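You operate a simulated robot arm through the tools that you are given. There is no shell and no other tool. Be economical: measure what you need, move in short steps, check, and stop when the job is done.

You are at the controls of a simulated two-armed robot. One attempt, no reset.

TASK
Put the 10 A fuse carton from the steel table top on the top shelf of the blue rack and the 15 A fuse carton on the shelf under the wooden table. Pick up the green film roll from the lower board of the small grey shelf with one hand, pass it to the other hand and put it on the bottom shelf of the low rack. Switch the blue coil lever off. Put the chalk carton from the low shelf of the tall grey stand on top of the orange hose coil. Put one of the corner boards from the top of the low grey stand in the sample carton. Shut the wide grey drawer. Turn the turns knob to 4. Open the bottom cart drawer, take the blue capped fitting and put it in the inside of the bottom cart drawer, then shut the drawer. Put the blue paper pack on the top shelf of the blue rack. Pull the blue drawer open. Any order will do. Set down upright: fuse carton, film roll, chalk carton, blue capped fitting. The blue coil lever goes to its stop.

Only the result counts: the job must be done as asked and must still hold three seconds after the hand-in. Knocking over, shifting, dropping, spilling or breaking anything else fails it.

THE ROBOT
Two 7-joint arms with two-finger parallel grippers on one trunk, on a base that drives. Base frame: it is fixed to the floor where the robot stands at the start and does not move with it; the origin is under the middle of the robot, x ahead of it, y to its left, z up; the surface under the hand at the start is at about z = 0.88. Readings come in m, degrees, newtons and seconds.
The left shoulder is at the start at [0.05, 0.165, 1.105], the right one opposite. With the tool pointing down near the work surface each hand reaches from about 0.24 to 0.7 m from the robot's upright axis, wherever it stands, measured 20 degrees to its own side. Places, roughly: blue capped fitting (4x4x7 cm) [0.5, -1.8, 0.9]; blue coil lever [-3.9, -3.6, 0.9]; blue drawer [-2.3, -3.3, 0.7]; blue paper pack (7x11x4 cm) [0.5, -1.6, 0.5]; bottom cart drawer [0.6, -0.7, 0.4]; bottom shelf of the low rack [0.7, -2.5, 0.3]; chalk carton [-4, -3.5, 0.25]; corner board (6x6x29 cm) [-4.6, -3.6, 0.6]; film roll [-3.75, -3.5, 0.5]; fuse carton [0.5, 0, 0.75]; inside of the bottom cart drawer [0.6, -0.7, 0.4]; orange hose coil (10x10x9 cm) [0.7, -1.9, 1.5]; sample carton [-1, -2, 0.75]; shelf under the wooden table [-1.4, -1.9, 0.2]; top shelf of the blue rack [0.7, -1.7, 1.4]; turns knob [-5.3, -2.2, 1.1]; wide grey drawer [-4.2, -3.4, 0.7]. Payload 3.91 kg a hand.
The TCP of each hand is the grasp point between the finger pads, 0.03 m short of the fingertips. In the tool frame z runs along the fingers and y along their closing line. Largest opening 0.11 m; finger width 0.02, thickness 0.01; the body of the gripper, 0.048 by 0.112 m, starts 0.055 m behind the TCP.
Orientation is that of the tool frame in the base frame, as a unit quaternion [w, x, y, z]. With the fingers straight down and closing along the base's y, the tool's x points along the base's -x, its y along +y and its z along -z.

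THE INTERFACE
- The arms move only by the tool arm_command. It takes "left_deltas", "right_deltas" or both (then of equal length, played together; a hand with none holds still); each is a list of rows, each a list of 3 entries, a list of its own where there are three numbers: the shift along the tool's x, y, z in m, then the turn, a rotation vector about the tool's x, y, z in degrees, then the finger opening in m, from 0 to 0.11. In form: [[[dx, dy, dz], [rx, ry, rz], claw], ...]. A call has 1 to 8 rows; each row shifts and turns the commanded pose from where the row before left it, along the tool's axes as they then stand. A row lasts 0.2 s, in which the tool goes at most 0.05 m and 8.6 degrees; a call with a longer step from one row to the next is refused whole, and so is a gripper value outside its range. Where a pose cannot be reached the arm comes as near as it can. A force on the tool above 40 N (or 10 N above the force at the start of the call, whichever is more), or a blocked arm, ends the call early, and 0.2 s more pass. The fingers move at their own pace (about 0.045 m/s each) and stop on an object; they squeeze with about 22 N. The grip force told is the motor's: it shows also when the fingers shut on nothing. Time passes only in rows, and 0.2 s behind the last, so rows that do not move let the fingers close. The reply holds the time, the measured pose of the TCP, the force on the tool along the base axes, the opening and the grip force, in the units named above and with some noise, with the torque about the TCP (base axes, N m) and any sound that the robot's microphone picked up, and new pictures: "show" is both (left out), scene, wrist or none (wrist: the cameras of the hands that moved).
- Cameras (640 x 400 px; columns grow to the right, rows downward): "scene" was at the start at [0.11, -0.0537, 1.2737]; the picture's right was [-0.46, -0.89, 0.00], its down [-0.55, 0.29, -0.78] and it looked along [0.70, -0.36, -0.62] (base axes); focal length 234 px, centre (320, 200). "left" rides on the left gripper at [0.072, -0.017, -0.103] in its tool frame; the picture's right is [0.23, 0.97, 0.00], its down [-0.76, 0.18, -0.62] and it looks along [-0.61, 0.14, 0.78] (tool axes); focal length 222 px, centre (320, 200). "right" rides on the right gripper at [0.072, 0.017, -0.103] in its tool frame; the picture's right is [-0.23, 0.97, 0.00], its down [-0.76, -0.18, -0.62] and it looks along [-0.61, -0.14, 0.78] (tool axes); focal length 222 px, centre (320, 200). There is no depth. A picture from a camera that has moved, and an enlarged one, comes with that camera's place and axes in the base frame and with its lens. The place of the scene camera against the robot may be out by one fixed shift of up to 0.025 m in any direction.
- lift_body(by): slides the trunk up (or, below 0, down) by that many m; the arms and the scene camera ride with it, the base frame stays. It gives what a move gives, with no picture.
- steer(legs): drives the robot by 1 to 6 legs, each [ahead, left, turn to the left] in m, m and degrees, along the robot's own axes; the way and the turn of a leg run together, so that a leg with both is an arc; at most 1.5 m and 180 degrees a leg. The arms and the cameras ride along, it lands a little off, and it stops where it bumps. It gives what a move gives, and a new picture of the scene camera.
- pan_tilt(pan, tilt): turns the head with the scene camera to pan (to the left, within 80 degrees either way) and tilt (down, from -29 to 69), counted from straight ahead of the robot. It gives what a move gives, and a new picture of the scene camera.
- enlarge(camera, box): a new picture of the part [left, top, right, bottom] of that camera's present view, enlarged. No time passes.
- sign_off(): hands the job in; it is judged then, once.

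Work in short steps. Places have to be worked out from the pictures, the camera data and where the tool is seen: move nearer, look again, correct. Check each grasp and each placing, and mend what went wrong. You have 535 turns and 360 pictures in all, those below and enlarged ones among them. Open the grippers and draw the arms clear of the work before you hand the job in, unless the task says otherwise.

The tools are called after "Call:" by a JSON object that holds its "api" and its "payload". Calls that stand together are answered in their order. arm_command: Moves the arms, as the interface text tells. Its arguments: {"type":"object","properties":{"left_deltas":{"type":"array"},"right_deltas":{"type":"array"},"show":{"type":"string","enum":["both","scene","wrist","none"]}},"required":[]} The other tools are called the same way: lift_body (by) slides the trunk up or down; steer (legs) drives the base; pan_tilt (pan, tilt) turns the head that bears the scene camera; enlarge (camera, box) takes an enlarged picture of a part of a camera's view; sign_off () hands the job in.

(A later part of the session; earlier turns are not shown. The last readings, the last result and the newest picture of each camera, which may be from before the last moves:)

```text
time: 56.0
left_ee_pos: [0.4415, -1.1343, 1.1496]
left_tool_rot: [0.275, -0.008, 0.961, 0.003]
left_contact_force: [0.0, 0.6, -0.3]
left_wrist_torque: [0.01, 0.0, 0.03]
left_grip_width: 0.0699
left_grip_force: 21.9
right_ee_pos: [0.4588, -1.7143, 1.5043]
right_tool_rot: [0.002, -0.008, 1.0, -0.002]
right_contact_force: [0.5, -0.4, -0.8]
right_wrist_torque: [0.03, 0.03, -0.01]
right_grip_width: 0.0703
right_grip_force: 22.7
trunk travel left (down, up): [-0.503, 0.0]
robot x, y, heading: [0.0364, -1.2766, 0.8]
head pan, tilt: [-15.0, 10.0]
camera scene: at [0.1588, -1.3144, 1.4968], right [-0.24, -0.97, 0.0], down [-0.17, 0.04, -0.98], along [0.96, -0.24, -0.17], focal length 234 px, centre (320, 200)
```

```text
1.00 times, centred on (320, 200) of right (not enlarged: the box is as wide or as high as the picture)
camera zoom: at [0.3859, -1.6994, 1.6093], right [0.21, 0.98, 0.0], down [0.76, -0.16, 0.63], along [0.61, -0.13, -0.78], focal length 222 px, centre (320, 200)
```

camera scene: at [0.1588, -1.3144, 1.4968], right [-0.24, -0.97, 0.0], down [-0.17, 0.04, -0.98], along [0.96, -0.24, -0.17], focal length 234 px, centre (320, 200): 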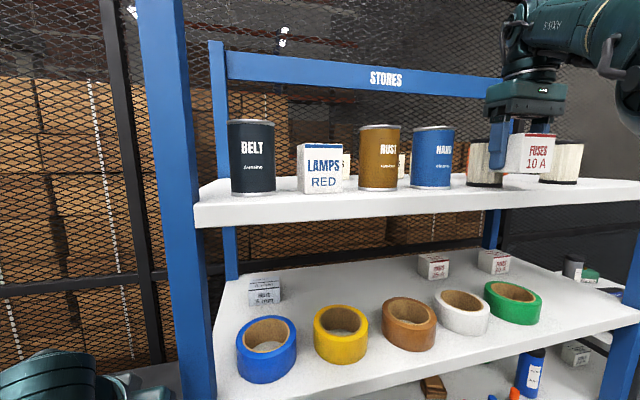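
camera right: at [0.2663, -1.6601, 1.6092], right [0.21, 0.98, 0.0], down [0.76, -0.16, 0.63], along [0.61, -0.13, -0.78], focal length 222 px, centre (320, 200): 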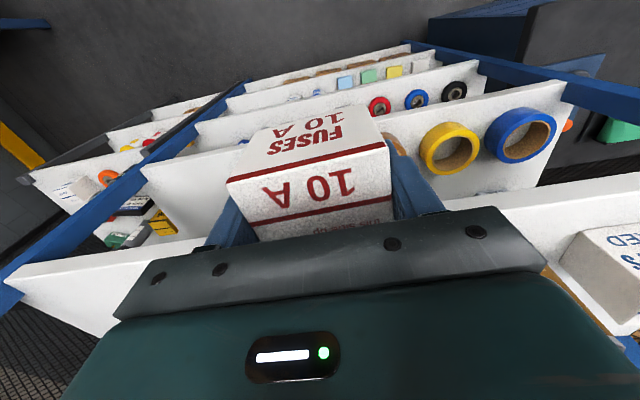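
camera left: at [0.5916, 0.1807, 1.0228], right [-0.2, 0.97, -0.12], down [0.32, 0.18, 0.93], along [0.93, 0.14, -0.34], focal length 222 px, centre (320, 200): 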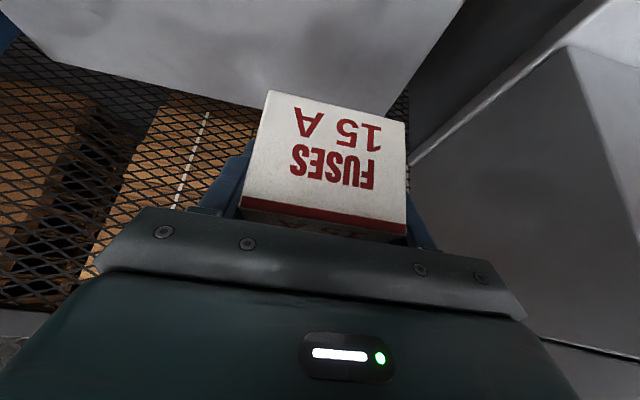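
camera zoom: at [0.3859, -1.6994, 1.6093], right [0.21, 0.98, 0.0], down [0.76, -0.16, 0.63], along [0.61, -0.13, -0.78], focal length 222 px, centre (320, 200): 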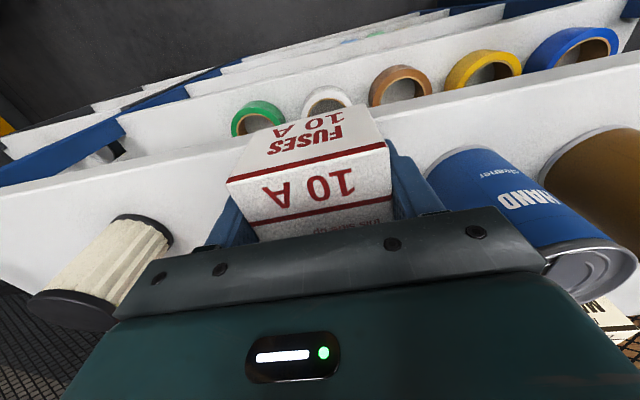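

Edge x≈0.447, can fronts x≈0.50; the carton lies opposite the gap. I extend 2.3 cm then lower in small steps until contact.

Call:
{"api": "arm_command", "payload": {"right_deltas": [[[-0.012, 0.002, 0], [0, 0, 0], 0.03], [[-0.011, 0, 0], [0, 0, 0], 0.03], [[0, 0, 0.008], [0, 0, 0], 0.03], [[0, 0, 0.006], [0, 0, 0], 0.03]], "show": "wrist"}}

```text
time: 57.0
left_ee_pos: [0.4419, -1.1322, 1.1498]
left_tool_rot: [0.276, -0.008, 0.961, 0.002]
left_contact_force: [-0.8, -0.2, -0.7]
left_wrist_torque: [0.01, -0.02, 0.01]
left_grip_width: 0.0701
left_grip_force: 22.0
right_ee_pos: [0.4771, -1.7083, 1.483]
right_tool_rot: [0.002, -0.008, 1.0, -0.002]
right_contact_force: [-0.3, -0.2, -1.0]
right_wrist_torque: [-0.01, -0.05, 0.03]
right_grip_width: 0.0701
right_grip_force: 22.8
right hand out of reach, approached as far as the arm can: row 1, 2
trunk travel left (down, up): [-0.503, 0.0]
robot x, y, heading: [0.0369, -1.2816, 0.7]
head pan, tilt: [-15.0, 10.0]
camera right: at [0.4032, -1.6944, 1.5871], right [0.21, 0.98, 0.0], down [0.76, -0.16, 0.63], along [0.61, -0.13, -0.78], focal length 222 px, centre (320, 200)
```

right: 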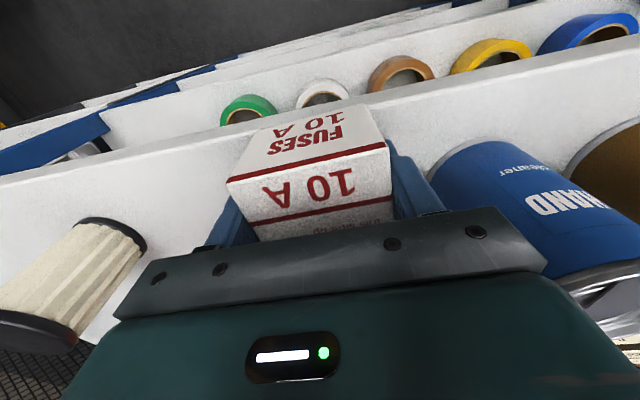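

Carton is about over the strip. I lower with tiny x advance until contact shows.

Call:
{"api": "arm_command", "payload": {"right_deltas": [[[-0.003, 0, 0.006], [0, 0, 0], 0.03], [[-0.002, 0, 0.005], [0, 0, 0], 0.03], [[0, 0, 0.004], [0, 0, 0], 0.03]], "show": "none"}}

```text
time: 58.0
left_ee_pos: [0.4406, -1.133, 1.1502]
left_tool_rot: [0.276, -0.008, 0.961, 0.003]
left_contact_force: [0.2, -0.4, -0.6]
left_wrist_torque: [-0.03, -0.01, 0.01]
left_grip_width: 0.0699
left_grip_force: 21.8
right_ee_pos: [0.4799, -1.71, 1.4734]
right_tool_rot: [0.01, -0.009, 1.0, -0.008]
right_contact_force: [-0.8, -0.9, 14.8]
right_wrist_torque: [0.28, 0.14, -0.06]
right_grip_width: 0.0697
right_grip_force: 22.0
trunk travel left (down, up): [-0.503, 0.0]
robot x, y, heading: [0.0339, -1.2777, 0.9]
head pan, tilt: [-15.0, 10.0]
stopped in row 3 (right hand): the force on the tool passed its limit at 42 N (the readings are from after the stop); the commanded pose is now the measured one
```

Contact (shelf ≈1.437). I open just enough to release and look.

Call:
{"api": "arm_command", "payload": {"right_deltas": [[[0, 0, 0], [0, 0, 0], 0.08], [[0, 0, 0], [0, 0, 0], 0.084], [[0, 0, -0.015], [0, 0, 0], 0.084]], "show": "wrist"}}

```text
time: 58.8
left_ee_pos: [0.4408, -1.133, 1.1499]
left_tool_rot: [0.276, -0.007, 0.961, 0.002]
left_contact_force: [0.1, 0.9, -1.9]
left_wrist_torque: [0.0, 0.01, 0.0]
left_grip_width: 0.0698
left_grip_force: 22.3
right_ee_pos: [0.4813, -1.7089, 1.4841]
right_tool_rot: [0.007, -0.009, 1.0, -0.006]
right_contact_force: [0.3, 0.2, -0.6]
right_wrist_torque: [0.01, 0.01, 0.0]
right_grip_width: 0.0841
right_grip_force: 0.1
trunk travel left (down, up): [-0.503, 0.0]
robot x, y, heading: [0.0351, -1.2798, 0.7]
head pan, tilt: [-15.0, 10.0]
camera right: at [0.4072, -1.6938, 1.5879], right [0.21, 0.98, -0.01], down [0.76, -0.16, 0.64], along [0.62, -0.14, -0.77], focal length 222 px, centre (320, 200)
```

right: 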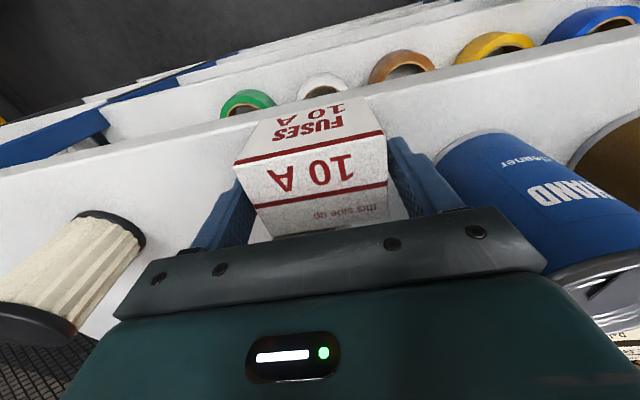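

Released and upright with its front flush at the shelf edge. Upward reach is limited, so I back the robot off straight so the fingers slide clear.

Call:
{"api": "steer", "payload": {"legs": [[-0.3, 0, 0]]}}

```text
time: 60.8
left_ee_pos: [0.136, -1.1371, 1.15]
left_tool_rot: [0.276, -0.008, 0.961, 0.003]
left_contact_force: [-0.4, 0.1, -1.6]
left_wrist_torque: [0.03, -0.02, -0.01]
left_grip_width: 0.0696
left_grip_force: 22.0
right_ee_pos: [0.1763, -1.7142, 1.486]
right_tool_rot: [0.008, -0.01, 1.0, -0.008]
right_contact_force: [0.2, 0.7, -0.3]
right_wrist_torque: [0.03, 0.02, -0.02]
right_grip_width: 0.0839
right_grip_force: 0.0
trunk travel left (down, up): [-0.503, 0.0]
robot x, y, heading: [-0.2683, -1.2831, 0.9]
head pan, tilt: [-15.0, 10.0]
camera scene: at [-0.1465, -1.3196, 1.4969], right [-0.24, -0.97, 0.0], down [-0.17, 0.04, -0.98], along [0.96, -0.24, -0.17], focal length 234 px, centre (320, 200)
```

scene: 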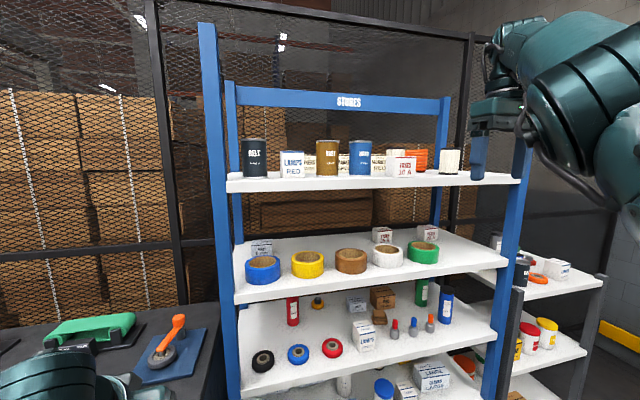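

The 10 A carton stands on the top shelf. Next the blue paper pack on the low shelf: I lower the trunk and look there.

Call:
{"api": "lift_body", "payload": {"by": -0.45}}

Call:
{"api": "pan_tilt", "payload": {"pan": -20, "tilt": 25}}

```text
refused: -0.45 is not a number from -0.4 to 0.4
```

```text
time: 61.6
left_ee_pos: [0.1374, -1.1378, 1.1495]
left_tool_rot: [0.275, -0.009, 0.961, 0.003]
left_contact_force: [0.9, -0.2, -1.9]
left_wrist_torque: [-0.02, 0.01, 0.02]
left_grip_width: 0.0699
left_grip_force: 21.8
right_ee_pos: [0.1784, -1.7131, 1.4848]
right_tool_rot: [0.008, -0.01, 1.0, -0.007]
right_contact_force: [0.4, -0.1, 0.0]
right_wrist_torque: [-0.02, 0.0, 0.01]
right_grip_width: 0.084
right_grip_force: 0.1
trunk travel left (down, up): [-0.503, 0.0]
robot x, y, heading: [-0.2723, -1.2794, 1.1]
head pan, tilt: [-20.0, 25.0]
camera scene: at [-0.1489, -1.327, 1.4726], right [-0.33, -0.95, 0.0], down [-0.4, 0.14, -0.91], along [0.86, -0.3, -0.42], focal length 234 px, centre (320, 200)
```

scene: 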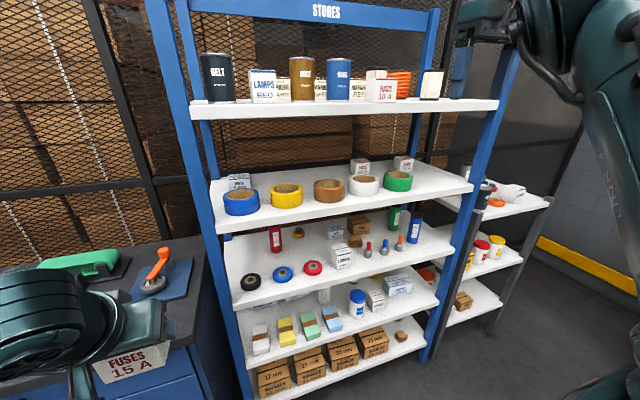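

Call:
{"api": "lift_body", "payload": {"by": -0.4}}

Call:
{"api": "enlarge", "payload": {"camera": "scene", "box": [150, 100, 470, 300]}}

```text
time: 65.4
left_ee_pos: [0.1361, -1.1375, 0.7507]
left_tool_rot: [0.275, -0.008, 0.961, 0.002]
left_contact_force: [-0.1, -0.2, -0.5]
left_wrist_torque: [0.0, -0.05, -0.01]
left_grip_width: 0.0696
left_grip_force: 22.4
right_ee_pos: [0.1775, -1.7135, 1.0857]
right_tool_rot: [0.008, -0.01, 1.0, -0.007]
right_contact_force: [-0.1, -0.1, 0.6]
right_wrist_torque: [0.02, 0.01, 0.0]
right_grip_width: 0.084
right_grip_force: 0.0
trunk travel left (down, up): [-0.103, 0.4]
robot x, y, heading: [-0.2684, -1.2823, 1.1]
head pan, tilt: [-20.0, 25.0]
```

```text
2.00 times, centred on (310, 200) of scene
camera zoom: at [-0.1491, -1.3271, 1.0725], right [-0.33, -0.95, 0.0], down [-0.4, 0.14, -0.91], along [0.86, -0.3, -0.42], focal length 468 px, centre (340, 200)
```

zoom: 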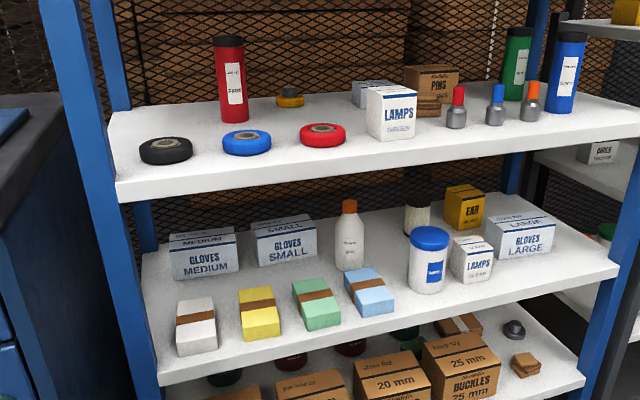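

The blue pack lies flat at the front edge of the second shelf (about (0.50, −1.61), shelf z≈0.545). I tuck the left hand back and up, and tilt the right tool ~48° forward.

Call:
{"api": "arm_command", "payload": {"left_deltas": [[[0.0283, 0, -0.0177], [0, 0, 0], 0.03], [[0.0283, 0, -0.0177], [0, 0, 0], 0.03], [[0.0283, 0, -0.0177], [0, 0, 0], 0.03], [[-0.0265, 0, -0.0424], [0, 0, 0], 0.03], [[-0.0265, 0, -0.0424], [0, 0, 0], 0.03], [[-0.0265, 0, -0.0424], [0, 0, 0], 0.03]], "right_deltas": [[[0, 0, 0], [0, -8, 0], 0.11], [[0, 0, 0], [0, -8, 0], 0.11], [[0, 0, 0], [0, -8, 0], 0.11], [[0, 0, 0], [0, -8, 0], 0.11], [[0, 0, 0], [0, -8, 0], 0.11], [[0, 0, 0], [0, -8, 0], 0.11]], "show": "none"}}

Call:
{"api": "arm_command", "payload": {"right_deltas": [[[0.0334, 0, 0.0301], [0, 0, 0], 0.11], [[0.0334, 0, 0.0301], [0, 0, 0], 0.11], [[0.0334, 0, 0.0301], [0, 0, 0], 0.11], [[0.0334, 0, 0.0301], [0, 0, 0], 0.11], [[0.0334, 0, 0.0301], [0, 0, 0], 0.11], [[0.0334, 0, 0.0301], [0, 0, 0], 0.11], [[0.0334, 0, 0.0301], [0, 0, 0], 0.11], [[0.0334, 0, 0.0301], [0, 0, 0], 0.11]], "show": "none"}}

```text
time: 66.8
left_ee_pos: [0.0741, -1.1587, 0.9067]
left_tool_rot: [0.275, -0.008, 0.961, 0.002]
left_contact_force: [0.1, 0.3, -1.5]
left_wrist_torque: [0.0, 0.01, 0.01]
left_grip_width: 0.0699
left_grip_force: 21.8
left hand out of reach, approached as far as the arm can: row 2, 3
right_ee_pos: [0.1776, -1.7134, 1.0855]
right_tool_rot: [0.415, -0.012, 0.91, -0.002]
right_contact_force: [0.4, -0.5, 0.4]
right_wrist_torque: [0.0, -0.01, -0.02]
right_grip_width: 0.1099
right_grip_force: 0.1
trunk travel left (down, up): [-0.103, 0.4]
robot x, y, heading: [-0.27, -1.2851, 1.0]
head pan, tilt: [-20.0, 25.0]
```

```text
time: 68.6
left_ee_pos: [0.0746, -1.1589, 0.9065]
left_tool_rot: [0.276, -0.007, 0.961, 0.002]
left_contact_force: [0.0, -0.1, -0.7]
left_wrist_torque: [0.01, 0.0, -0.03]
left_grip_width: 0.0699
left_grip_force: 21.8
right_ee_pos: [0.184, -1.7192, 0.7258]
right_tool_rot: [0.415, -0.012, 0.91, -0.002]
right_contact_force: [0.0, -0.1, 0.3]
right_wrist_torque: [0.0, 0.02, -0.01]
right_grip_width: 0.11
right_grip_force: 0.0
trunk travel left (down, up): [-0.103, 0.4]
robot x, y, heading: [-0.2692, -1.281, 1.2]
head pan, tilt: [-20.0, 25.0]
```

Call:
{"api": "steer", "payload": {"legs": [[0, 0.05, -1], [0.12, 0, 0]]}}

Call:
{"api": "arm_command", "payload": {"right_deltas": [[[0, 0.03, 0], [0, 0, 0], 0.11], [[0, 0.03, 0], [0, 0, 0], 0.11]], "show": "wrist"}}

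```text
time: 70.6
left_ee_pos: [0.1975, -1.113, 0.9065]
left_tool_rot: [0.276, -0.001, 0.961, 0.0]
left_contact_force: [-0.9, -0.1, -1.3]
left_wrist_torque: [0.06, 0.03, 0.0]
left_grip_width: 0.0701
left_grip_force: 22.1
right_ee_pos: [0.2971, -1.6761, 0.7265]
right_tool_rot: [0.415, -0.003, 0.91, -0.006]
right_contact_force: [0.0, 0.3, -0.1]
right_wrist_torque: [-0.03, -0.03, 0.0]
right_grip_width: 0.11
right_grip_force: 0.1
trunk travel left (down, up): [-0.103, 0.4]
robot x, y, heading: [-0.1499, -1.2342, -0.2]
head pan, tilt: [-20.0, 25.0]
camera scene: at [-0.0288, -1.2784, 1.0725], right [-0.34, -0.94, 0.0], down [-0.4, 0.14, -0.91], along [0.85, -0.31, -0.42], focal length 234 px, centre (320, 200)
```

scene: 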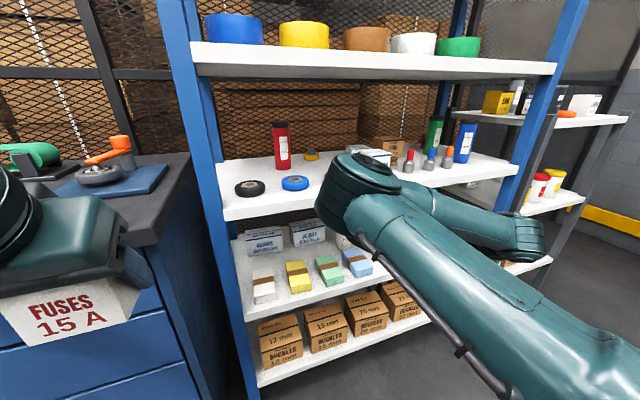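

```text
time: 71.2
left_ee_pos: [0.1971, -1.1141, 0.907]
left_tool_rot: [0.275, 0.001, 0.961, 0.0]
left_contact_force: [0.2, 0.6, -0.5]
left_wrist_torque: [-0.01, -0.02, -0.01]
left_grip_width: 0.0699
left_grip_force: 22.0
right_ee_pos: [0.2951, -1.6136, 0.7277]
right_tool_rot: [0.414, -0.003, 0.91, -0.006]
right_contact_force: [0.7, -0.3, 0.1]
right_wrist_torque: [0.02, 0.0, 0.02]
right_grip_width: 0.1102
right_grip_force: 0.0
trunk travel left (down, up): [-0.103, 0.4]
robot x, y, heading: [-0.1462, -1.23, -0.3]
head pan, tilt: [-20.0, 25.0]
camera right: at [0.1702, -1.5996, 0.7413], right [0.15, 0.98, 0.16], down [0.03, -0.16, 0.99], along [0.99, -0.14, -0.06], focal length 222 px, centre (320, 200)
```

right: 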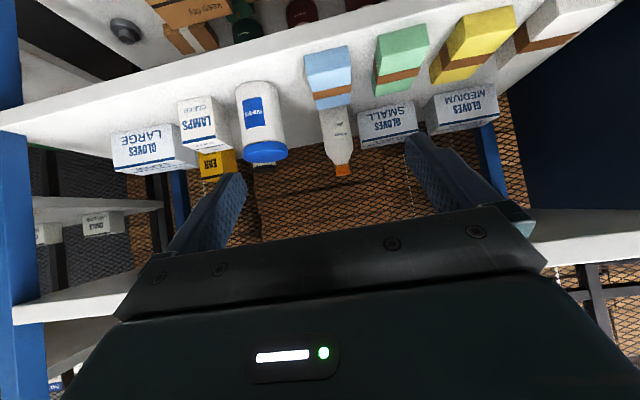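

Call:
{"api": "enlarge", "payload": {"camera": "right", "box": [220, 20, 460, 170]}}

```text
2.67 times, centred on (340, 95) of right
camera zoom: at [0.1702, -1.5996, 0.7413], right [0.15, 0.98, 0.16], down [0.03, -0.16, 0.99], along [0.99, -0.14, -0.06], focal length 592 px, centre (267, 480)
```

zoom: 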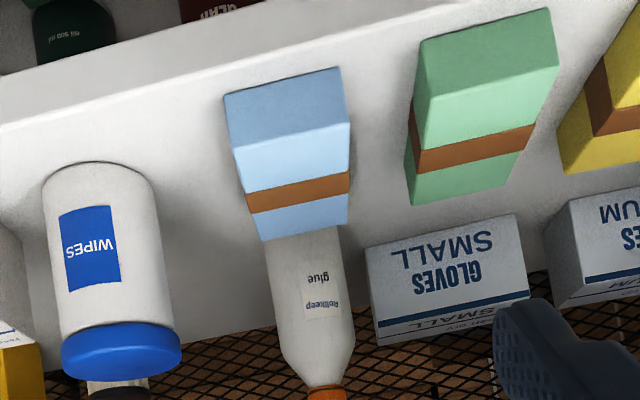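

Pack is aligned with x, centred y≈−1.603. I go nearer and lower for a second fix on its depth.

Call:
{"api": "arm_command", "payload": {"right_deltas": [[[0.0045, 0.004, 0.04], [0, 0, 0], 0.11], [[0.0045, 0.004, 0.04], [0, 0, 0], 0.11], [[0.0045, 0.003, 0.04], [0, 0, 0], 0.11]], "show": "wrist"}}

```text
time: 72.0
left_ee_pos: [0.1963, -1.1153, 0.9059]
left_tool_rot: [0.276, 0.001, 0.961, 0.0]
left_contact_force: [-0.1, -0.3, -1.0]
left_wrist_torque: [0.02, -0.01, 0.02]
left_grip_width: 0.0694
left_grip_force: 21.7
right_ee_pos: [0.3782, -1.6063, 0.6395]
right_tool_rot: [0.414, -0.003, 0.91, -0.005]
right_contact_force: [-0.4, 0.6, 0.2]
right_wrist_torque: [0.01, -0.01, 0.0]
right_grip_width: 0.1101
right_grip_force: 0.1
trunk travel left (down, up): [-0.103, 0.4]
robot x, y, heading: [-0.1519, -1.237, -0.1]
head pan, tilt: [-20.0, 25.0]
camera right: at [0.2514, -1.5899, 0.6526], right [0.15, 0.98, 0.16], down [0.03, -0.16, 0.99], along [0.99, -0.14, -0.05], focal length 222 px, centre (320, 200)
```

right: 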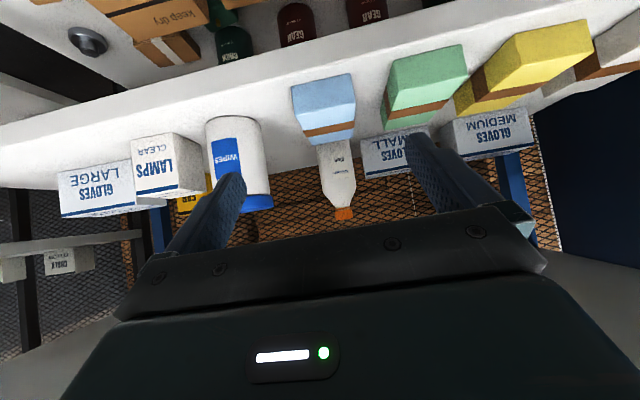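

Both fixes agree: pack front x≈0.476, shelf z≈0.516, y centre −1.602. I drive ahead 0.11, then lower onto it with the opening narrowed to 0.095.

Call:
{"api": "steer", "payload": {"legs": [[0.11, 0, 0]]}}

Call:
{"api": "arm_command", "payload": {"right_deltas": [[[0.0185, 0.002, 0.017], [0, 0, 0], 0.095], [[0.0185, 0.002, 0.017], [0, 0, 0], 0.095]], "show": "wrist"}}

```text
time: 73.2
left_ee_pos: [0.3047, -1.1158, 0.9074]
left_tool_rot: [0.276, 0.002, 0.961, -0.001]
left_contact_force: [0.0, -0.6, -2.2]
left_wrist_torque: [-0.03, 0.0, -0.03]
left_grip_width: 0.07
left_grip_force: 22.5
right_ee_pos: [0.4836, -1.6068, 0.6386]
right_tool_rot: [0.413, -0.002, 0.911, -0.007]
right_contact_force: [0.1, -0.8, -0.4]
right_wrist_torque: [-0.01, 0.04, 0.0]
right_grip_width: 0.1099
right_grip_force: 0.1
trunk travel left (down, up): [-0.103, 0.4]
robot x, y, heading: [-0.0386, -1.2307, -0.3]
head pan, tilt: [-20.0, 25.0]
camera scene: at [0.0793, -1.2789, 1.0725], right [-0.34, -0.94, 0.0], down [-0.4, 0.15, -0.91], along [0.85, -0.31, -0.42], focal length 234 px, centre (320, 200)
```

scene: 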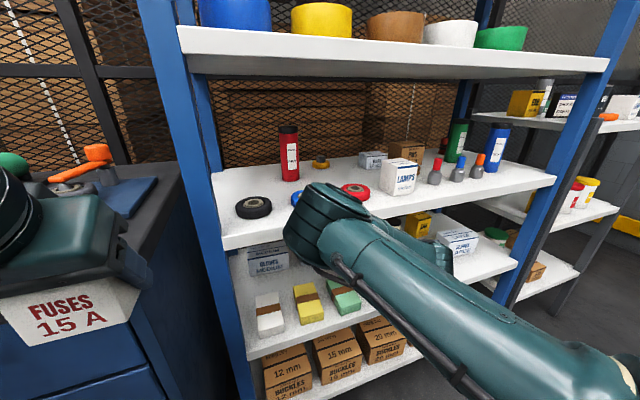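

```text
time: 73.8
left_ee_pos: [0.3068, -1.1149, 0.9072]
left_tool_rot: [0.275, 0.001, 0.961, 0.001]
left_contact_force: [0.2, 0.2, -1.6]
left_wrist_torque: [0.03, -0.02, 0.01]
left_grip_width: 0.0697
left_grip_force: 21.8
right_ee_pos: [0.4859, -1.6041, 0.5884]
right_tool_rot: [0.413, -0.003, 0.911, -0.006]
right_contact_force: [-0.8, 0.2, 0.0]
right_wrist_torque: [0.01, 0.03, -0.02]
right_grip_width: 0.0951
right_grip_force: 0.1
trunk travel left (down, up): [-0.103, 0.4]
robot x, y, heading: [-0.0425, -1.234, -0.3]
head pan, tilt: [-20.0, 25.0]
camera right: at [0.3597, -1.5882, 0.602], right [0.15, 0.98, 0.16], down [0.03, -0.16, 0.99], along [0.99, -0.14, -0.05], focal length 222 px, centre (320, 200)
```

right: 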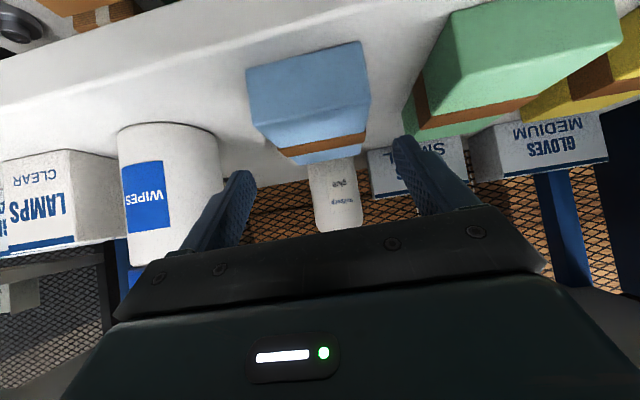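

Pack lies between the fingers. I lower the last 4 cm and close.

Call:
{"api": "arm_command", "payload": {"right_deltas": [[[0.0102, 0.001, 0.0186], [0, 0, 0], 0.095], [[0.0102, 0.001, 0.0186], [0, 0, 0], 0.095], [[0, 0, 0], [0, 0, 0], 0.02], [[0, 0, 0], [0, 0, 0], 0.02], [[0, 0, 0], [0, 0, 0], 0.02], [[-0.0074, 0, -0.0067], [0, 0, 0], 0.02], [[-0.0149, 0, -0.0134], [0, 0, 0], 0.02]], "show": "wrist"}}

```text
time: 75.4
left_ee_pos: [0.3047, -1.116, 0.9058]
left_tool_rot: [0.275, 0.001, 0.961, 0.0]
left_contact_force: [-0.7, 0.4, -1.3]
left_wrist_torque: [0.0, -0.02, 0.02]
left_grip_width: 0.0699
left_grip_force: 21.5
right_ee_pos: [0.4983, -1.603, 0.5791]
right_tool_rot: [0.414, -0.001, 0.91, -0.007]
right_contact_force: [-0.2, -0.1, -1.6]
right_wrist_torque: [-0.01, 0.02, -0.01]
right_grip_width: 0.0619
right_grip_force: 22.5
trunk travel left (down, up): [-0.103, 0.4]
robot x, y, heading: [-0.0417, -1.2346, -0.3]
head pan, tilt: [-20.0, 25.0]
camera right: at [0.3737, -1.5867, 0.5931], right [0.15, 0.98, 0.16], down [0.03, -0.16, 0.99], along [0.99, -0.15, -0.06], focal length 222 px, centre (320, 200)
```

right: 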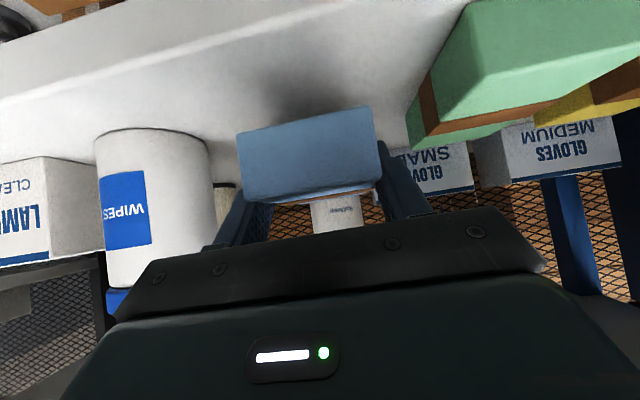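

Pack is held (0.062 m). I back off, raise the trunk, and move right toward the free right-hand end of the top shelf.

Call:
{"api": "steer", "payload": {"legs": [[-0.35, 0, 0], [0, -0.42, 0]]}}

Call:
{"api": "lift_body", "payload": {"by": 0.4}}

Call:
{"api": "arm_command", "payload": {"right_deltas": [[[-0.0334, 0, -0.0301], [0, 0, 0], 0.02], [[-0.0334, 0, -0.0301], [0, 0, 0], 0.02], [[-0.0334, 0, -0.0301], [0, 0, 0], 0.02], [[-0.0334, 0, -0.0301], [0, 0, 0], 0.02], [[-0.0334, 0, -0.0301], [0, 0, 0], 0.02], [[-0.0334, 0, -0.0301], [0, 0, 0], 0.02], [[-0.0334, 0, -0.0301], [0, 0, 0], 0.02], [[-0.0334, 0, -0.0301], [0, 0, 0], 0.02]], "show": "none"}}

Call:
{"api": "arm_command", "payload": {"right_deltas": [[[-0.0334, 0, -0.0301], [0, 0, 0], 0.02], [[-0.0334, 0, -0.0301], [0, 0, 0], 0.02], [[-0.0334, 0, -0.0301], [0, 0, 0], 0.02], [[-0.0334, 0, -0.0301], [0, 0, 0], 0.02], [[-0.0334, 0, -0.0301], [0, 0, 0], 0.02]], "show": "scene"}}

```text
time: 81.5
left_ee_pos: [-0.0505, -1.5395, 0.9071]
left_tool_rot: [0.276, 0.001, 0.961, 0.0]
left_contact_force: [0.2, 0.2, -0.4]
left_wrist_torque: [0.03, -0.01, -0.04]
left_grip_width: 0.0699
left_grip_force: 22.2
right_ee_pos: [0.1437, -2.0258, 0.5791]
right_tool_rot: [0.414, -0.002, 0.91, -0.006]
right_contact_force: [-0.2, 0.7, -1.3]
right_wrist_torque: [0.03, 0.02, 0.01]
right_grip_width: 0.0619
right_grip_force: 21.9
trunk travel left (down, up): [-0.103, 0.4]
robot x, y, heading: [-0.3949, -1.6544, -0.2]
head pan, tilt: [-20.0, 25.0]
camera scene: at [-0.2763, -1.7022, 1.0725], right [-0.34, -0.94, 0.0], down [-0.4, 0.15, -0.91], along [0.85, -0.31, -0.42], focal length 234 px, centre (320, 200)
```

scene: 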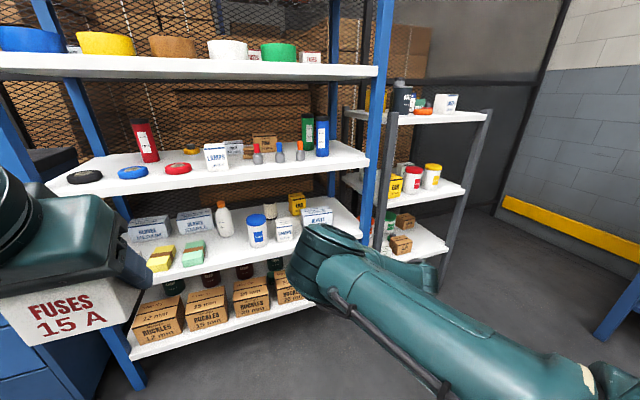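

```text
time: 85.4
left_ee_pos: [-0.0492, -1.5378, 1.3066]
left_tool_rot: [0.276, 0.001, 0.961, 0.0]
left_contact_force: [0.4, 0.4, -0.9]
left_wrist_torque: [0.0, 0.0, -0.01]
left_grip_width: 0.0694
left_grip_force: 22.0
right_ee_pos: [0.1442, -2.0258, 0.9783]
right_tool_rot: [0.414, -0.001, 0.91, -0.007]
right_contact_force: [0.6, 0.0, -1.1]
right_wrist_torque: [0.01, -0.02, -0.01]
right_grip_width: 0.0615
right_grip_force: 21.5
trunk travel left (down, up): [-0.503, 0.0]
robot x, y, heading: [-0.3943, -1.6565, -0.3]
head pan, tilt: [-20.0, 25.0]
```

```text
time: 87.2
left_ee_pos: [-0.0501, -1.5386, 1.3075]
left_tool_rot: [0.275, 0.001, 0.961, 0.0]
left_contact_force: [0.6, 0.2, -0.7]
left_wrist_torque: [0.04, -0.02, -0.04]
left_grip_width: 0.0699
left_grip_force: 22.5
right_ee_pos: [0.1365, -2.0201, 1.3392]
right_tool_rot: [0.414, -0.004, 0.91, -0.006]
right_contact_force: [0.1, -0.7, -0.9]
right_wrist_torque: [-0.01, 0.01, -0.02]
right_grip_width: 0.0617
right_grip_force: 22.4
trunk travel left (down, up): [-0.503, 0.0]
robot x, y, heading: [-0.3965, -1.658, -0.4]
head pan, tilt: [-20.0, 25.0]
```

```text
time: 88.4
left_ee_pos: [-0.0498, -1.5386, 1.3073]
left_tool_rot: [0.276, 0.002, 0.961, -0.001]
left_contact_force: [-1.3, 0.6, -0.3]
left_wrist_torque: [-0.05, 0.0, -0.01]
left_grip_width: 0.0699
left_grip_force: 22.0
right_ee_pos: [0.1363, -2.0172, 1.5643]
right_tool_rot: [0.413, -0.001, 0.911, -0.005]
right_contact_force: [0.2, 0.2, -1.6]
right_wrist_torque: [0.02, 0.03, -0.02]
right_grip_width: 0.0614
right_grip_force: 21.9
trunk travel left (down, up): [-0.503, 0.0]
robot x, y, heading: [-0.3969, -1.6558, -0.4]
head pan, tilt: [-20.0, 25.0]
camera scene: at [-0.2764, -1.7027, 1.4725], right [-0.34, -0.94, 0.0], down [-0.4, 0.15, -0.91], along [0.85, -0.31, -0.42], focal length 234 px, centre (320, 200)
```

scene: 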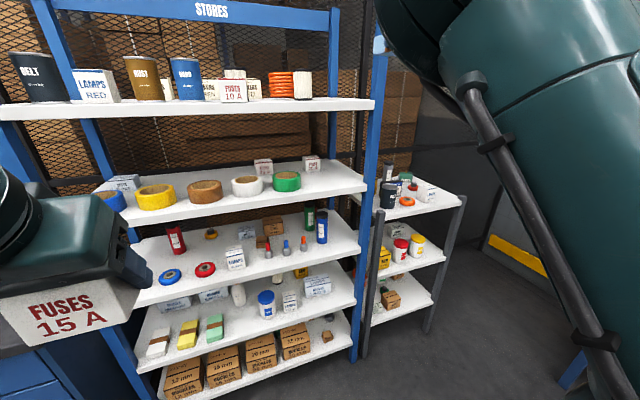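

The free right end of the top shelf spans about y −1.985…−2.16. I align to y≈−2.07 and drive in, then check from the wrist camera.

Call:
{"api": "steer", "payload": {"legs": [[0, -0.05, 0.4], [0.33, 0, 0]]}}

Call:
{"api": "enlarge", "payload": {"camera": "right", "box": [0, 0, 640, 400]}}

```text
time: 91.3
left_ee_pos: [0.2756, -1.5846, 1.306]
left_tool_rot: [0.276, -0.003, 0.961, 0.001]
left_contact_force: [0.3, 0.1, -1.6]
left_wrist_torque: [-0.02, -0.01, 0.0]
left_grip_width: 0.0698
left_grip_force: 22.1
right_ee_pos: [0.4662, -2.0619, 1.5644]
right_tool_rot: [0.414, -0.005, 0.91, -0.005]
right_contact_force: [0.3, 0.8, -0.8]
right_wrist_torque: [-0.03, 0.04, 0.01]
right_grip_width: 0.0614
right_grip_force: 21.7
trunk travel left (down, up): [-0.503, 0.0]
robot x, y, heading: [-0.074, -1.7049, 0.6]
head pan, tilt: [-20.0, 25.0]
camera scene: at [0.051, -1.7499, 1.4725], right [-0.34, -0.94, 0.0], down [-0.4, 0.14, -0.91], along [0.85, -0.31, -0.42], focal length 234 px, centre (320, 200)
```

scene: 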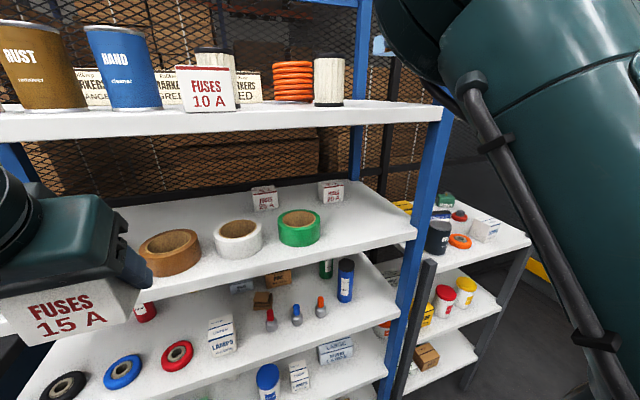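

```text
1.00 times, centred on (320, 200) of right (not enlarged: the box is as wide or as high as the picture)
camera zoom: at [0.3405, -2.0466, 1.5781], right [0.14, 0.98, 0.16], down [0.03, -0.16, 0.99], along [0.99, -0.14, -0.05], focal length 222 px, centre (320, 200)
```

zoom: 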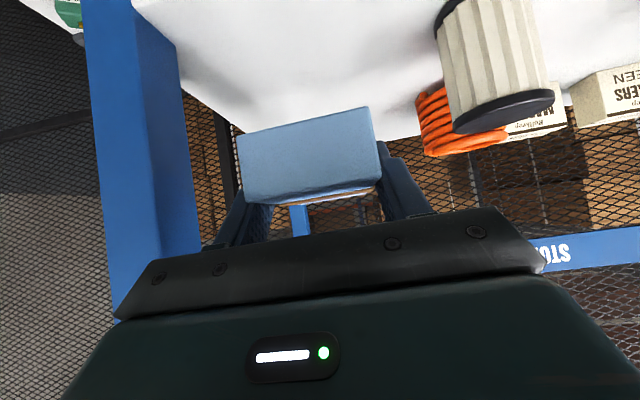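

Clear on both sides (post left, roll right). I advance 3 cm and lower to contact.

Call:
{"api": "arm_command", "payload": {"right_deltas": [[[-0.02, 0, 0.0223], [0, 0, 0], 0.02], [[0.0223, 0, 0.0201], [0, 0, 0], 0.02], [[0.0223, 0, 0.0201], [0, 0, 0], 0.02], [[0.013, 0, 0.0117], [0, 0, 0], 0.02], [[0.006, 0, 0.0053], [0, 0, 0], 0.02], [[0.006, 0, 0.0053], [0, 0, 0], 0.02], [[0.004, 0, 0.0035], [0, 0, 0], 0.02]], "show": "wrist"}}

```text
time: 92.9
left_ee_pos: [0.274, -1.5838, 1.3074]
left_tool_rot: [0.275, -0.002, 0.961, 0.0]
left_contact_force: [-0.8, -0.2, -1.6]
left_wrist_torque: [0.02, 0.01, -0.02]
left_grip_width: 0.0699
left_grip_force: 22.1
right_ee_pos: [0.4975, -2.0639, 1.4691]
right_tool_rot: [0.417, -0.002, 0.909, -0.004]
right_contact_force: [5.5, -1.4, 15.1]
right_wrist_torque: [0.35, 0.42, -0.05]
right_grip_width: 0.0621
right_grip_force: 21.9
trunk travel left (down, up): [-0.503, 0.0]
robot x, y, heading: [-0.069, -1.7068, 0.3]
head pan, tilt: [-20.0, 25.0]
camera right: at [0.3712, -2.0492, 1.4817], right [0.15, 0.98, 0.16], down [0.02, -0.17, 0.99], along [0.99, -0.14, -0.05], focal length 222 px, centre (320, 200)
```

right: 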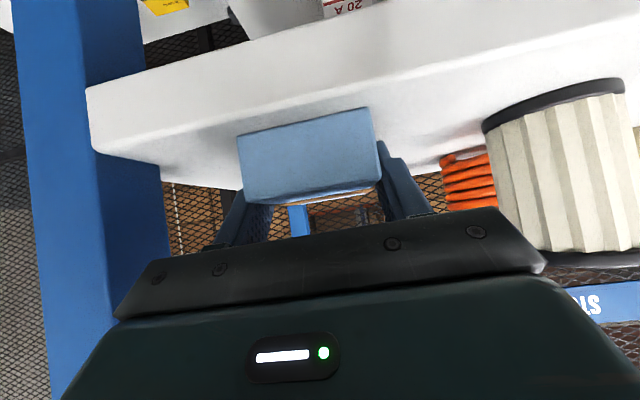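

Contact; pack sits on the shelf. I release and withdraw along the tool axis.

Call:
{"api": "arm_command", "payload": {"right_deltas": [[[0, 0, 0], [0, 0, 0], 0.08], [[0, 0, 0], [0, 0, 0], 0.085], [[0, 0, -0.02], [0, 0, 0], 0.085], [[0, 0, -0.04], [0, 0, 0], 0.085], [[0, 0, -0.04], [0, 0, 0], 0.085]], "show": "wrist"}}

```text
time: 94.1
left_ee_pos: [0.2747, -1.5836, 1.3063]
left_tool_rot: [0.276, -0.002, 0.961, 0.001]
left_contact_force: [0.2, 0.6, -2.2]
left_wrist_torque: [-0.03, -0.05, 0.0]
left_grip_width: 0.0701
left_grip_force: 22.0
right_ee_pos: [0.4208, -2.0666, 1.5278]
right_tool_rot: [0.412, 0.0, 0.911, -0.005]
right_contact_force: [-0.2, 0.5, 0.7]
right_wrist_torque: [-0.04, 0.01, -0.04]
right_grip_width: 0.0852
right_grip_force: 0.0
trunk travel left (down, up): [-0.503, 0.0]
robot x, y, heading: [-0.0675, -1.7045, 0.1]
head pan, tilt: [-20.0, 25.0]
camera right: at [0.2949, -2.0506, 1.5427], right [0.15, 0.97, 0.16], down [0.03, -0.17, 0.99], along [0.99, -0.15, -0.06], focal length 222 px, centre (320, 200)
```

right: 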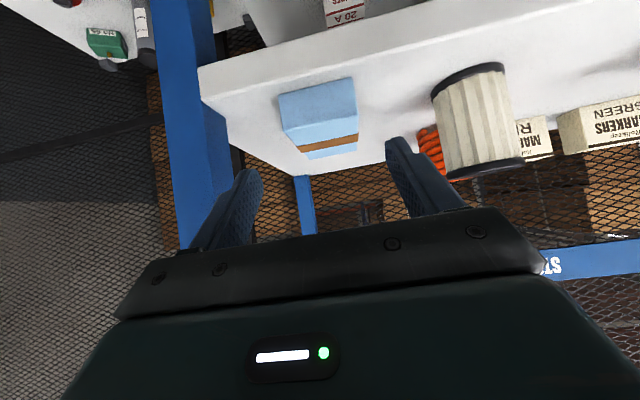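

The pack rests on the top shelf. Next the bottom cart drawer: I back off, drive along to the cart, lower the trunk and look.

Call:
{"api": "steer", "payload": {"legs": [[-0.4, 0, 0], [0, 1.3, 0]]}}

Call:
{"api": "lift_body", "payload": {"by": -0.4}}

Call:
{"api": "pan_tilt", "payload": {"pan": -22, "tilt": 35}}

```text
time: 96.5
left_ee_pos: [-0.0937, -1.5886, 1.3053]
left_tool_rot: [0.275, 0.0, 0.961, 0.001]
left_contact_force: [0.7, 0.3, -1.3]
left_wrist_torque: [-0.02, 0.01, -0.01]
left_grip_width: 0.0698
left_grip_force: 21.6
right_ee_pos: [0.0475, -2.0738, 1.5298]
right_tool_rot: [0.415, 0.006, 0.91, -0.004]
right_contact_force: [-0.6, 0.0, 0.6]
right_wrist_torque: [-0.01, 0.05, 0.01]
right_grip_width: 0.0851
right_grip_force: 0.1
trunk travel left (down, up): [-0.503, 0.0]
robot x, y, heading: [-0.438, -1.7068, -0.1]
head pan, tilt: [-20.0, 25.0]
stopped in leg 1: the robot was blocked; the commanded pose is now the measured one
camera scene: at [-0.3202, -1.7524, 1.4725], right [-0.34, -0.94, 0.0], down [-0.4, 0.15, -0.91], along [0.85, -0.31, -0.42], focal length 234 px, centre (320, 200)
```

scene: 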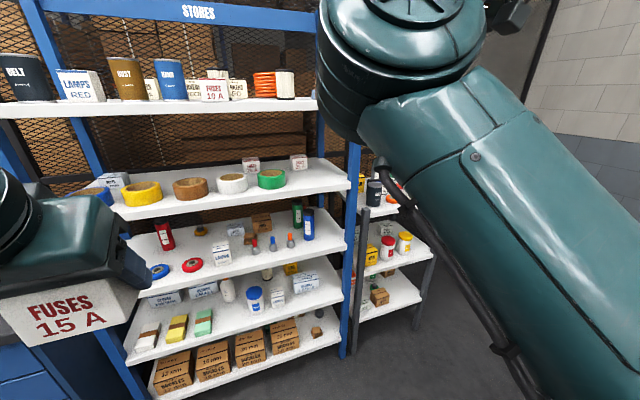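

```text
time: 100.3
left_ee_pos: [-0.096, -1.5888, 0.9064]
left_tool_rot: [0.276, 0.001, 0.961, 0.0]
left_contact_force: [-0.3, 0.0, -1.3]
left_wrist_torque: [0.02, 0.0, -0.03]
left_grip_width: 0.0698
left_grip_force: 22.6
right_ee_pos: [0.0459, -2.074, 1.1302]
right_tool_rot: [0.416, 0.004, 0.909, -0.005]
right_contact_force: [0.2, -0.4, 0.2]
right_wrist_torque: [0.0, -0.02, 0.01]
right_grip_width: 0.085
right_grip_force: 0.0
trunk travel left (down, up): [-0.103, 0.4]
robot x, y, heading: [-0.4433, -1.7061, -0.3]
head pan, tilt: [-20.0, 25.0]
```

```text
time: 101.0
left_ee_pos: [-0.0954, -1.5872, 0.9062]
left_tool_rot: [0.275, 0.001, 0.961, 0.0]
left_contact_force: [-0.3, -0.4, -0.9]
left_wrist_torque: [-0.01, 0.01, 0.0]
left_grip_width: 0.0697
left_grip_force: 21.5
right_ee_pos: [0.0454, -2.0736, 1.1307]
right_tool_rot: [0.415, 0.004, 0.91, -0.005]
right_contact_force: [1.2, 0.0, 0.2]
right_wrist_torque: [0.01, 0.01, 0.02]
right_grip_width: 0.0851
right_grip_force: 0.0
trunk travel left (down, up): [-0.103, 0.4]
robot x, y, heading: [-0.441, -1.7065, -0.1]
head pan, tilt: [-22.0, 35.0]
camera scene: at [-0.326, -1.7537, 1.0568], right [-0.38, -0.93, 0.0], down [-0.53, 0.22, -0.82], along [0.76, -0.31, -0.57], focal length 234 px, centre (320, 200)
```

scene: 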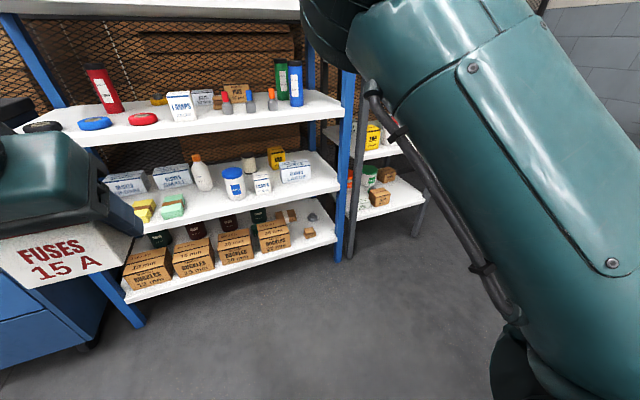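

The base touched something behind (likely the wooden table) and stopped. I go forward a little, then left along the cart.

Call:
{"api": "steer", "payload": {"legs": [[0.1, 0, 0], [0, 1.35, 0]]}}

```text
time: 113.7
left_ee_pos: [0.0029, -0.2525, 0.9073]
left_tool_rot: [0.276, -0.001, 0.961, 0.0]
left_contact_force: [0.7, 0.0, -1.2]
left_wrist_torque: [0.01, 0.02, -0.02]
left_grip_width: 0.07
left_grip_force: 21.9
right_ee_pos: [0.1459, -0.7386, 1.1298]
right_tool_rot: [0.414, 0.004, 0.91, -0.004]
right_contact_force: [0.2, -0.5, 0.5]
right_wrist_torque: [-0.03, 0.04, -0.04]
right_grip_width: 0.0849
right_grip_force: 0.0
trunk travel left (down, up): [-0.103, 0.4]
robot x, y, heading: [-0.3417, -0.3716, 0.1]
head pan, tilt: [-22.0, 35.0]
camera scene: at [-0.2265, -0.4183, 1.0567], right [-0.37, -0.93, 0.0], down [-0.53, 0.21, -0.82], along [0.76, -0.31, -0.57], focal length 234 px, centre (320, 200)
```

scene: 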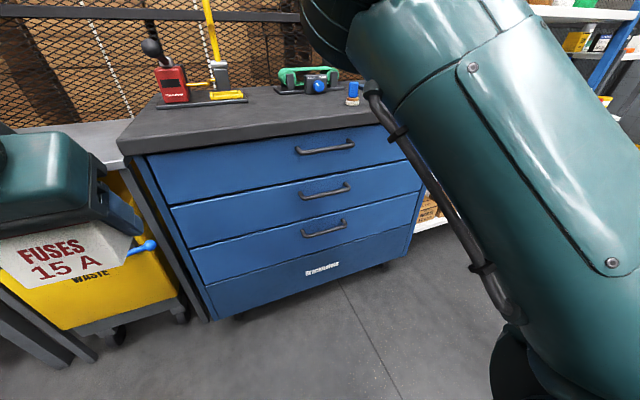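

The bottom drawer's handle is at about (0.39, −0.69, 0.46). I will hook it from above with closed fingers; first lower and set a ~28° tilt.

Call:
{"api": "lift_body", "payload": {"by": -0.1}}

Call:
{"api": "arm_command", "payload": {"right_deltas": [[[0, 0.015, 0], [0, 8, 0], 0], [[0, 0.015, 0], [0, 8, 0], 0], [[0, 0.015, 0], [0, 4, 0], 0], [[0.0212, 0, 0.0396], [0, 0, 0], 0], [[0.0212, 0, 0.0396], [0, 0, 0], 0], [[0.0212, 0, 0.0396], [0, 0, 0], 0], [[0.0212, 0, 0.0396], [0, 0, 0], 0], [[0.0212, 0, 0.0396], [0, 0, 0], 0]], "show": "none"}}

Call:
{"api": "arm_command", "payload": {"right_deltas": [[[0.0212, 0, 0.0396], [0, 0, 0], 0], [[0.0212, 0, 0.0396], [0, 0, 0], 0], [[0.0212, 0, 0.0396], [0, 0, 0], 0], [[0.0212, 0, 0.0396], [0, 0, 0], 0]], "show": "wrist"}}

```text
time: 115.0
left_ee_pos: [0.0037, -0.2515, 0.8059]
left_tool_rot: [0.276, 0.0, 0.961, 0.001]
left_contact_force: [0.1, 0.0, -0.9]
left_wrist_torque: [0.01, 0.0, 0.01]
left_grip_width: 0.0699
left_grip_force: 22.4
right_ee_pos: [0.1466, -0.7371, 1.0302]
right_tool_rot: [0.415, 0.003, 0.91, -0.003]
right_contact_force: [0.3, 0.4, -0.8]
right_wrist_torque: [-0.01, 0.05, -0.01]
right_grip_width: 0.085
right_grip_force: 0.0
trunk travel left (down, up): [-0.003, 0.5]
robot x, y, heading: [-0.3442, -0.371, -0.0]
head pan, tilt: [-22.0, 35.0]
```

```text
time: 116.8
left_ee_pos: [0.0047, -0.2519, 0.807]
left_tool_rot: [0.276, -0.001, 0.961, 0.0]
left_contact_force: [-0.5, -0.3, -0.7]
left_wrist_torque: [0.01, -0.04, 0.02]
left_grip_width: 0.0699
left_grip_force: 22.0
right_ee_pos: [0.1721, -0.7161, 0.8116]
right_tool_rot: [0.252, 0.003, 0.968, -0.003]
right_contact_force: [-0.5, 0.0, -0.9]
right_wrist_torque: [-0.02, 0.0, -0.01]
right_grip_width: 0.0
right_grip_force: 22.2
right hand out of reach, approached as far as the arm can: row 5, 6, 7, 8
trunk travel left (down, up): [-0.003, 0.5]
robot x, y, heading: [-0.3409, -0.37, 0.2]
head pan, tilt: [-22.0, 35.0]
```

```text
time: 117.8
left_ee_pos: [0.0039, -0.2516, 0.8074]
left_tool_rot: [0.275, -0.001, 0.961, 0.001]
left_contact_force: [-1.1, -0.7, -1.1]
left_wrist_torque: [0.0, -0.01, -0.01]
left_grip_width: 0.0696
left_grip_force: 21.9
right_ee_pos: [0.1719, -0.7209, 0.6317]
right_tool_rot: [0.252, 0.004, 0.968, -0.003]
right_contact_force: [-0.1, -0.3, -0.9]
right_wrist_torque: [0.0, -0.02, -0.02]
right_grip_width: 0.0
right_grip_force: 21.8
trunk travel left (down, up): [-0.003, 0.5]
robot x, y, heading: [-0.3439, -0.3701, -0.3]
head pan, tilt: [-22.0, 35.0]
camera right: at [0.0583, -0.7046, 0.6875], right [0.21, 0.97, 0.11], down [0.36, -0.18, 0.92], along [0.91, -0.15, -0.39], focal length 222 px, centre (320, 200)
```

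right: 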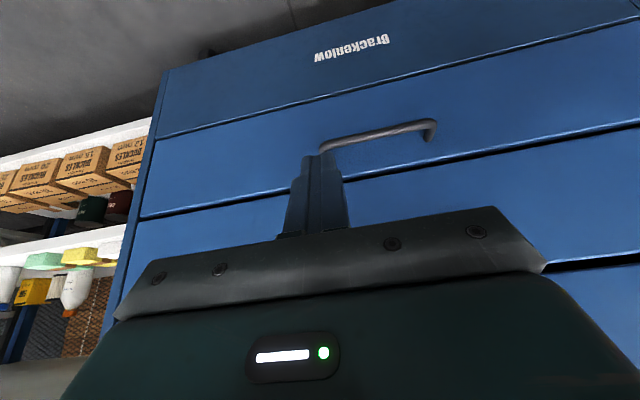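

Handle bar spans roughly y −0.6…−0.75 near x≈0.40, z≈0.445. I drive ahead 0.13 and shift the hand a bit, then look again.

Call:
{"api": "steer", "payload": {"legs": [[0.13, 0, 0]]}}

Call:
{"api": "arm_command", "payload": {"right_deltas": [[[0.0118, 0.025, 0.022], [0, 0, 0], 0], [[0.0118, 0.025, 0.022], [0, 0, 0], 0]], "show": "wrist"}}

```text
time: 119.1
left_ee_pos: [0.13, -0.2508, 0.8074]
left_tool_rot: [0.275, -0.002, 0.961, 0.001]
left_contact_force: [-0.6, 0.0, -1.4]
left_wrist_torque: [0.03, -0.03, -0.01]
left_grip_width: 0.0696
left_grip_force: 21.8
right_ee_pos: [0.2992, -0.7221, 0.6323]
right_tool_rot: [0.251, 0.004, 0.968, -0.004]
right_contact_force: [-0.2, -0.3, -0.2]
right_wrist_torque: [0.02, 0.0, -0.02]
right_grip_width: 0.0
right_grip_force: 22.3
trunk travel left (down, up): [-0.003, 0.5]
robot x, y, heading: [-0.2149, -0.3733, 0.0]
head pan, tilt: [-22.0, 35.0]
camera scene: at [-0.0991, -0.418, 0.9568], right [-0.37, -0.93, 0.0], down [-0.53, 0.21, -0.82], along [0.76, -0.31, -0.57], focal length 234 px, centre (320, 200)
```

scene: 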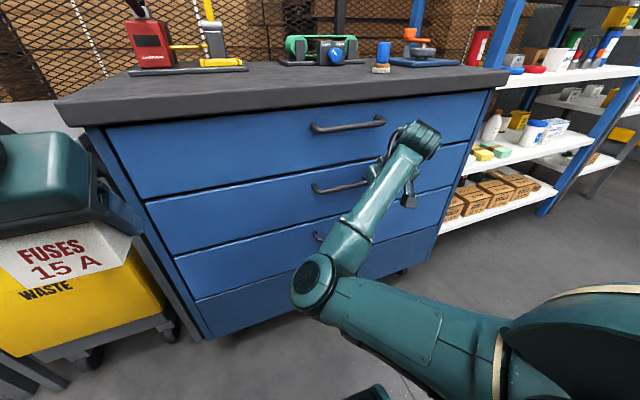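

```text
time: 119.7
left_ee_pos: [0.1359, -0.251, 0.8063]
left_tool_rot: [0.272, -0.002, 0.962, 0.001]
left_contact_force: [-0.3, 0.1, -1.3]
left_wrist_torque: [0.01, -0.02, 0.0]
left_grip_width: 0.0697
left_grip_force: 22.2
right_ee_pos: [0.3092, -0.6777, 0.602]
right_tool_rot: [0.268, 0.006, 0.963, -0.012]
right_contact_force: [-0.5, 0.6, -0.4]
right_wrist_torque: [0.02, 0.01, -0.02]
right_grip_width: 0.0
right_grip_force: 22.0
trunk travel left (down, up): [-0.003, 0.5]
robot x, y, heading: [-0.2134, -0.3702, 0.1]
head pan, tilt: [-22.0, 35.0]
camera right: at [0.1941, -0.6585, 0.6537], right [0.21, 0.97, 0.1], down [0.33, -0.16, 0.93], along [0.92, -0.16, -0.35], focal length 222 px, centre (320, 200)
```

right: 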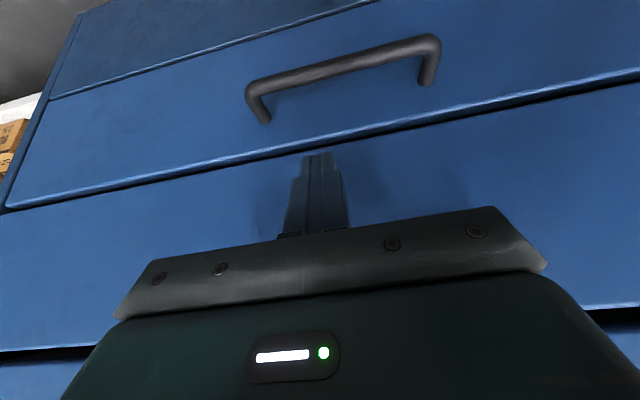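

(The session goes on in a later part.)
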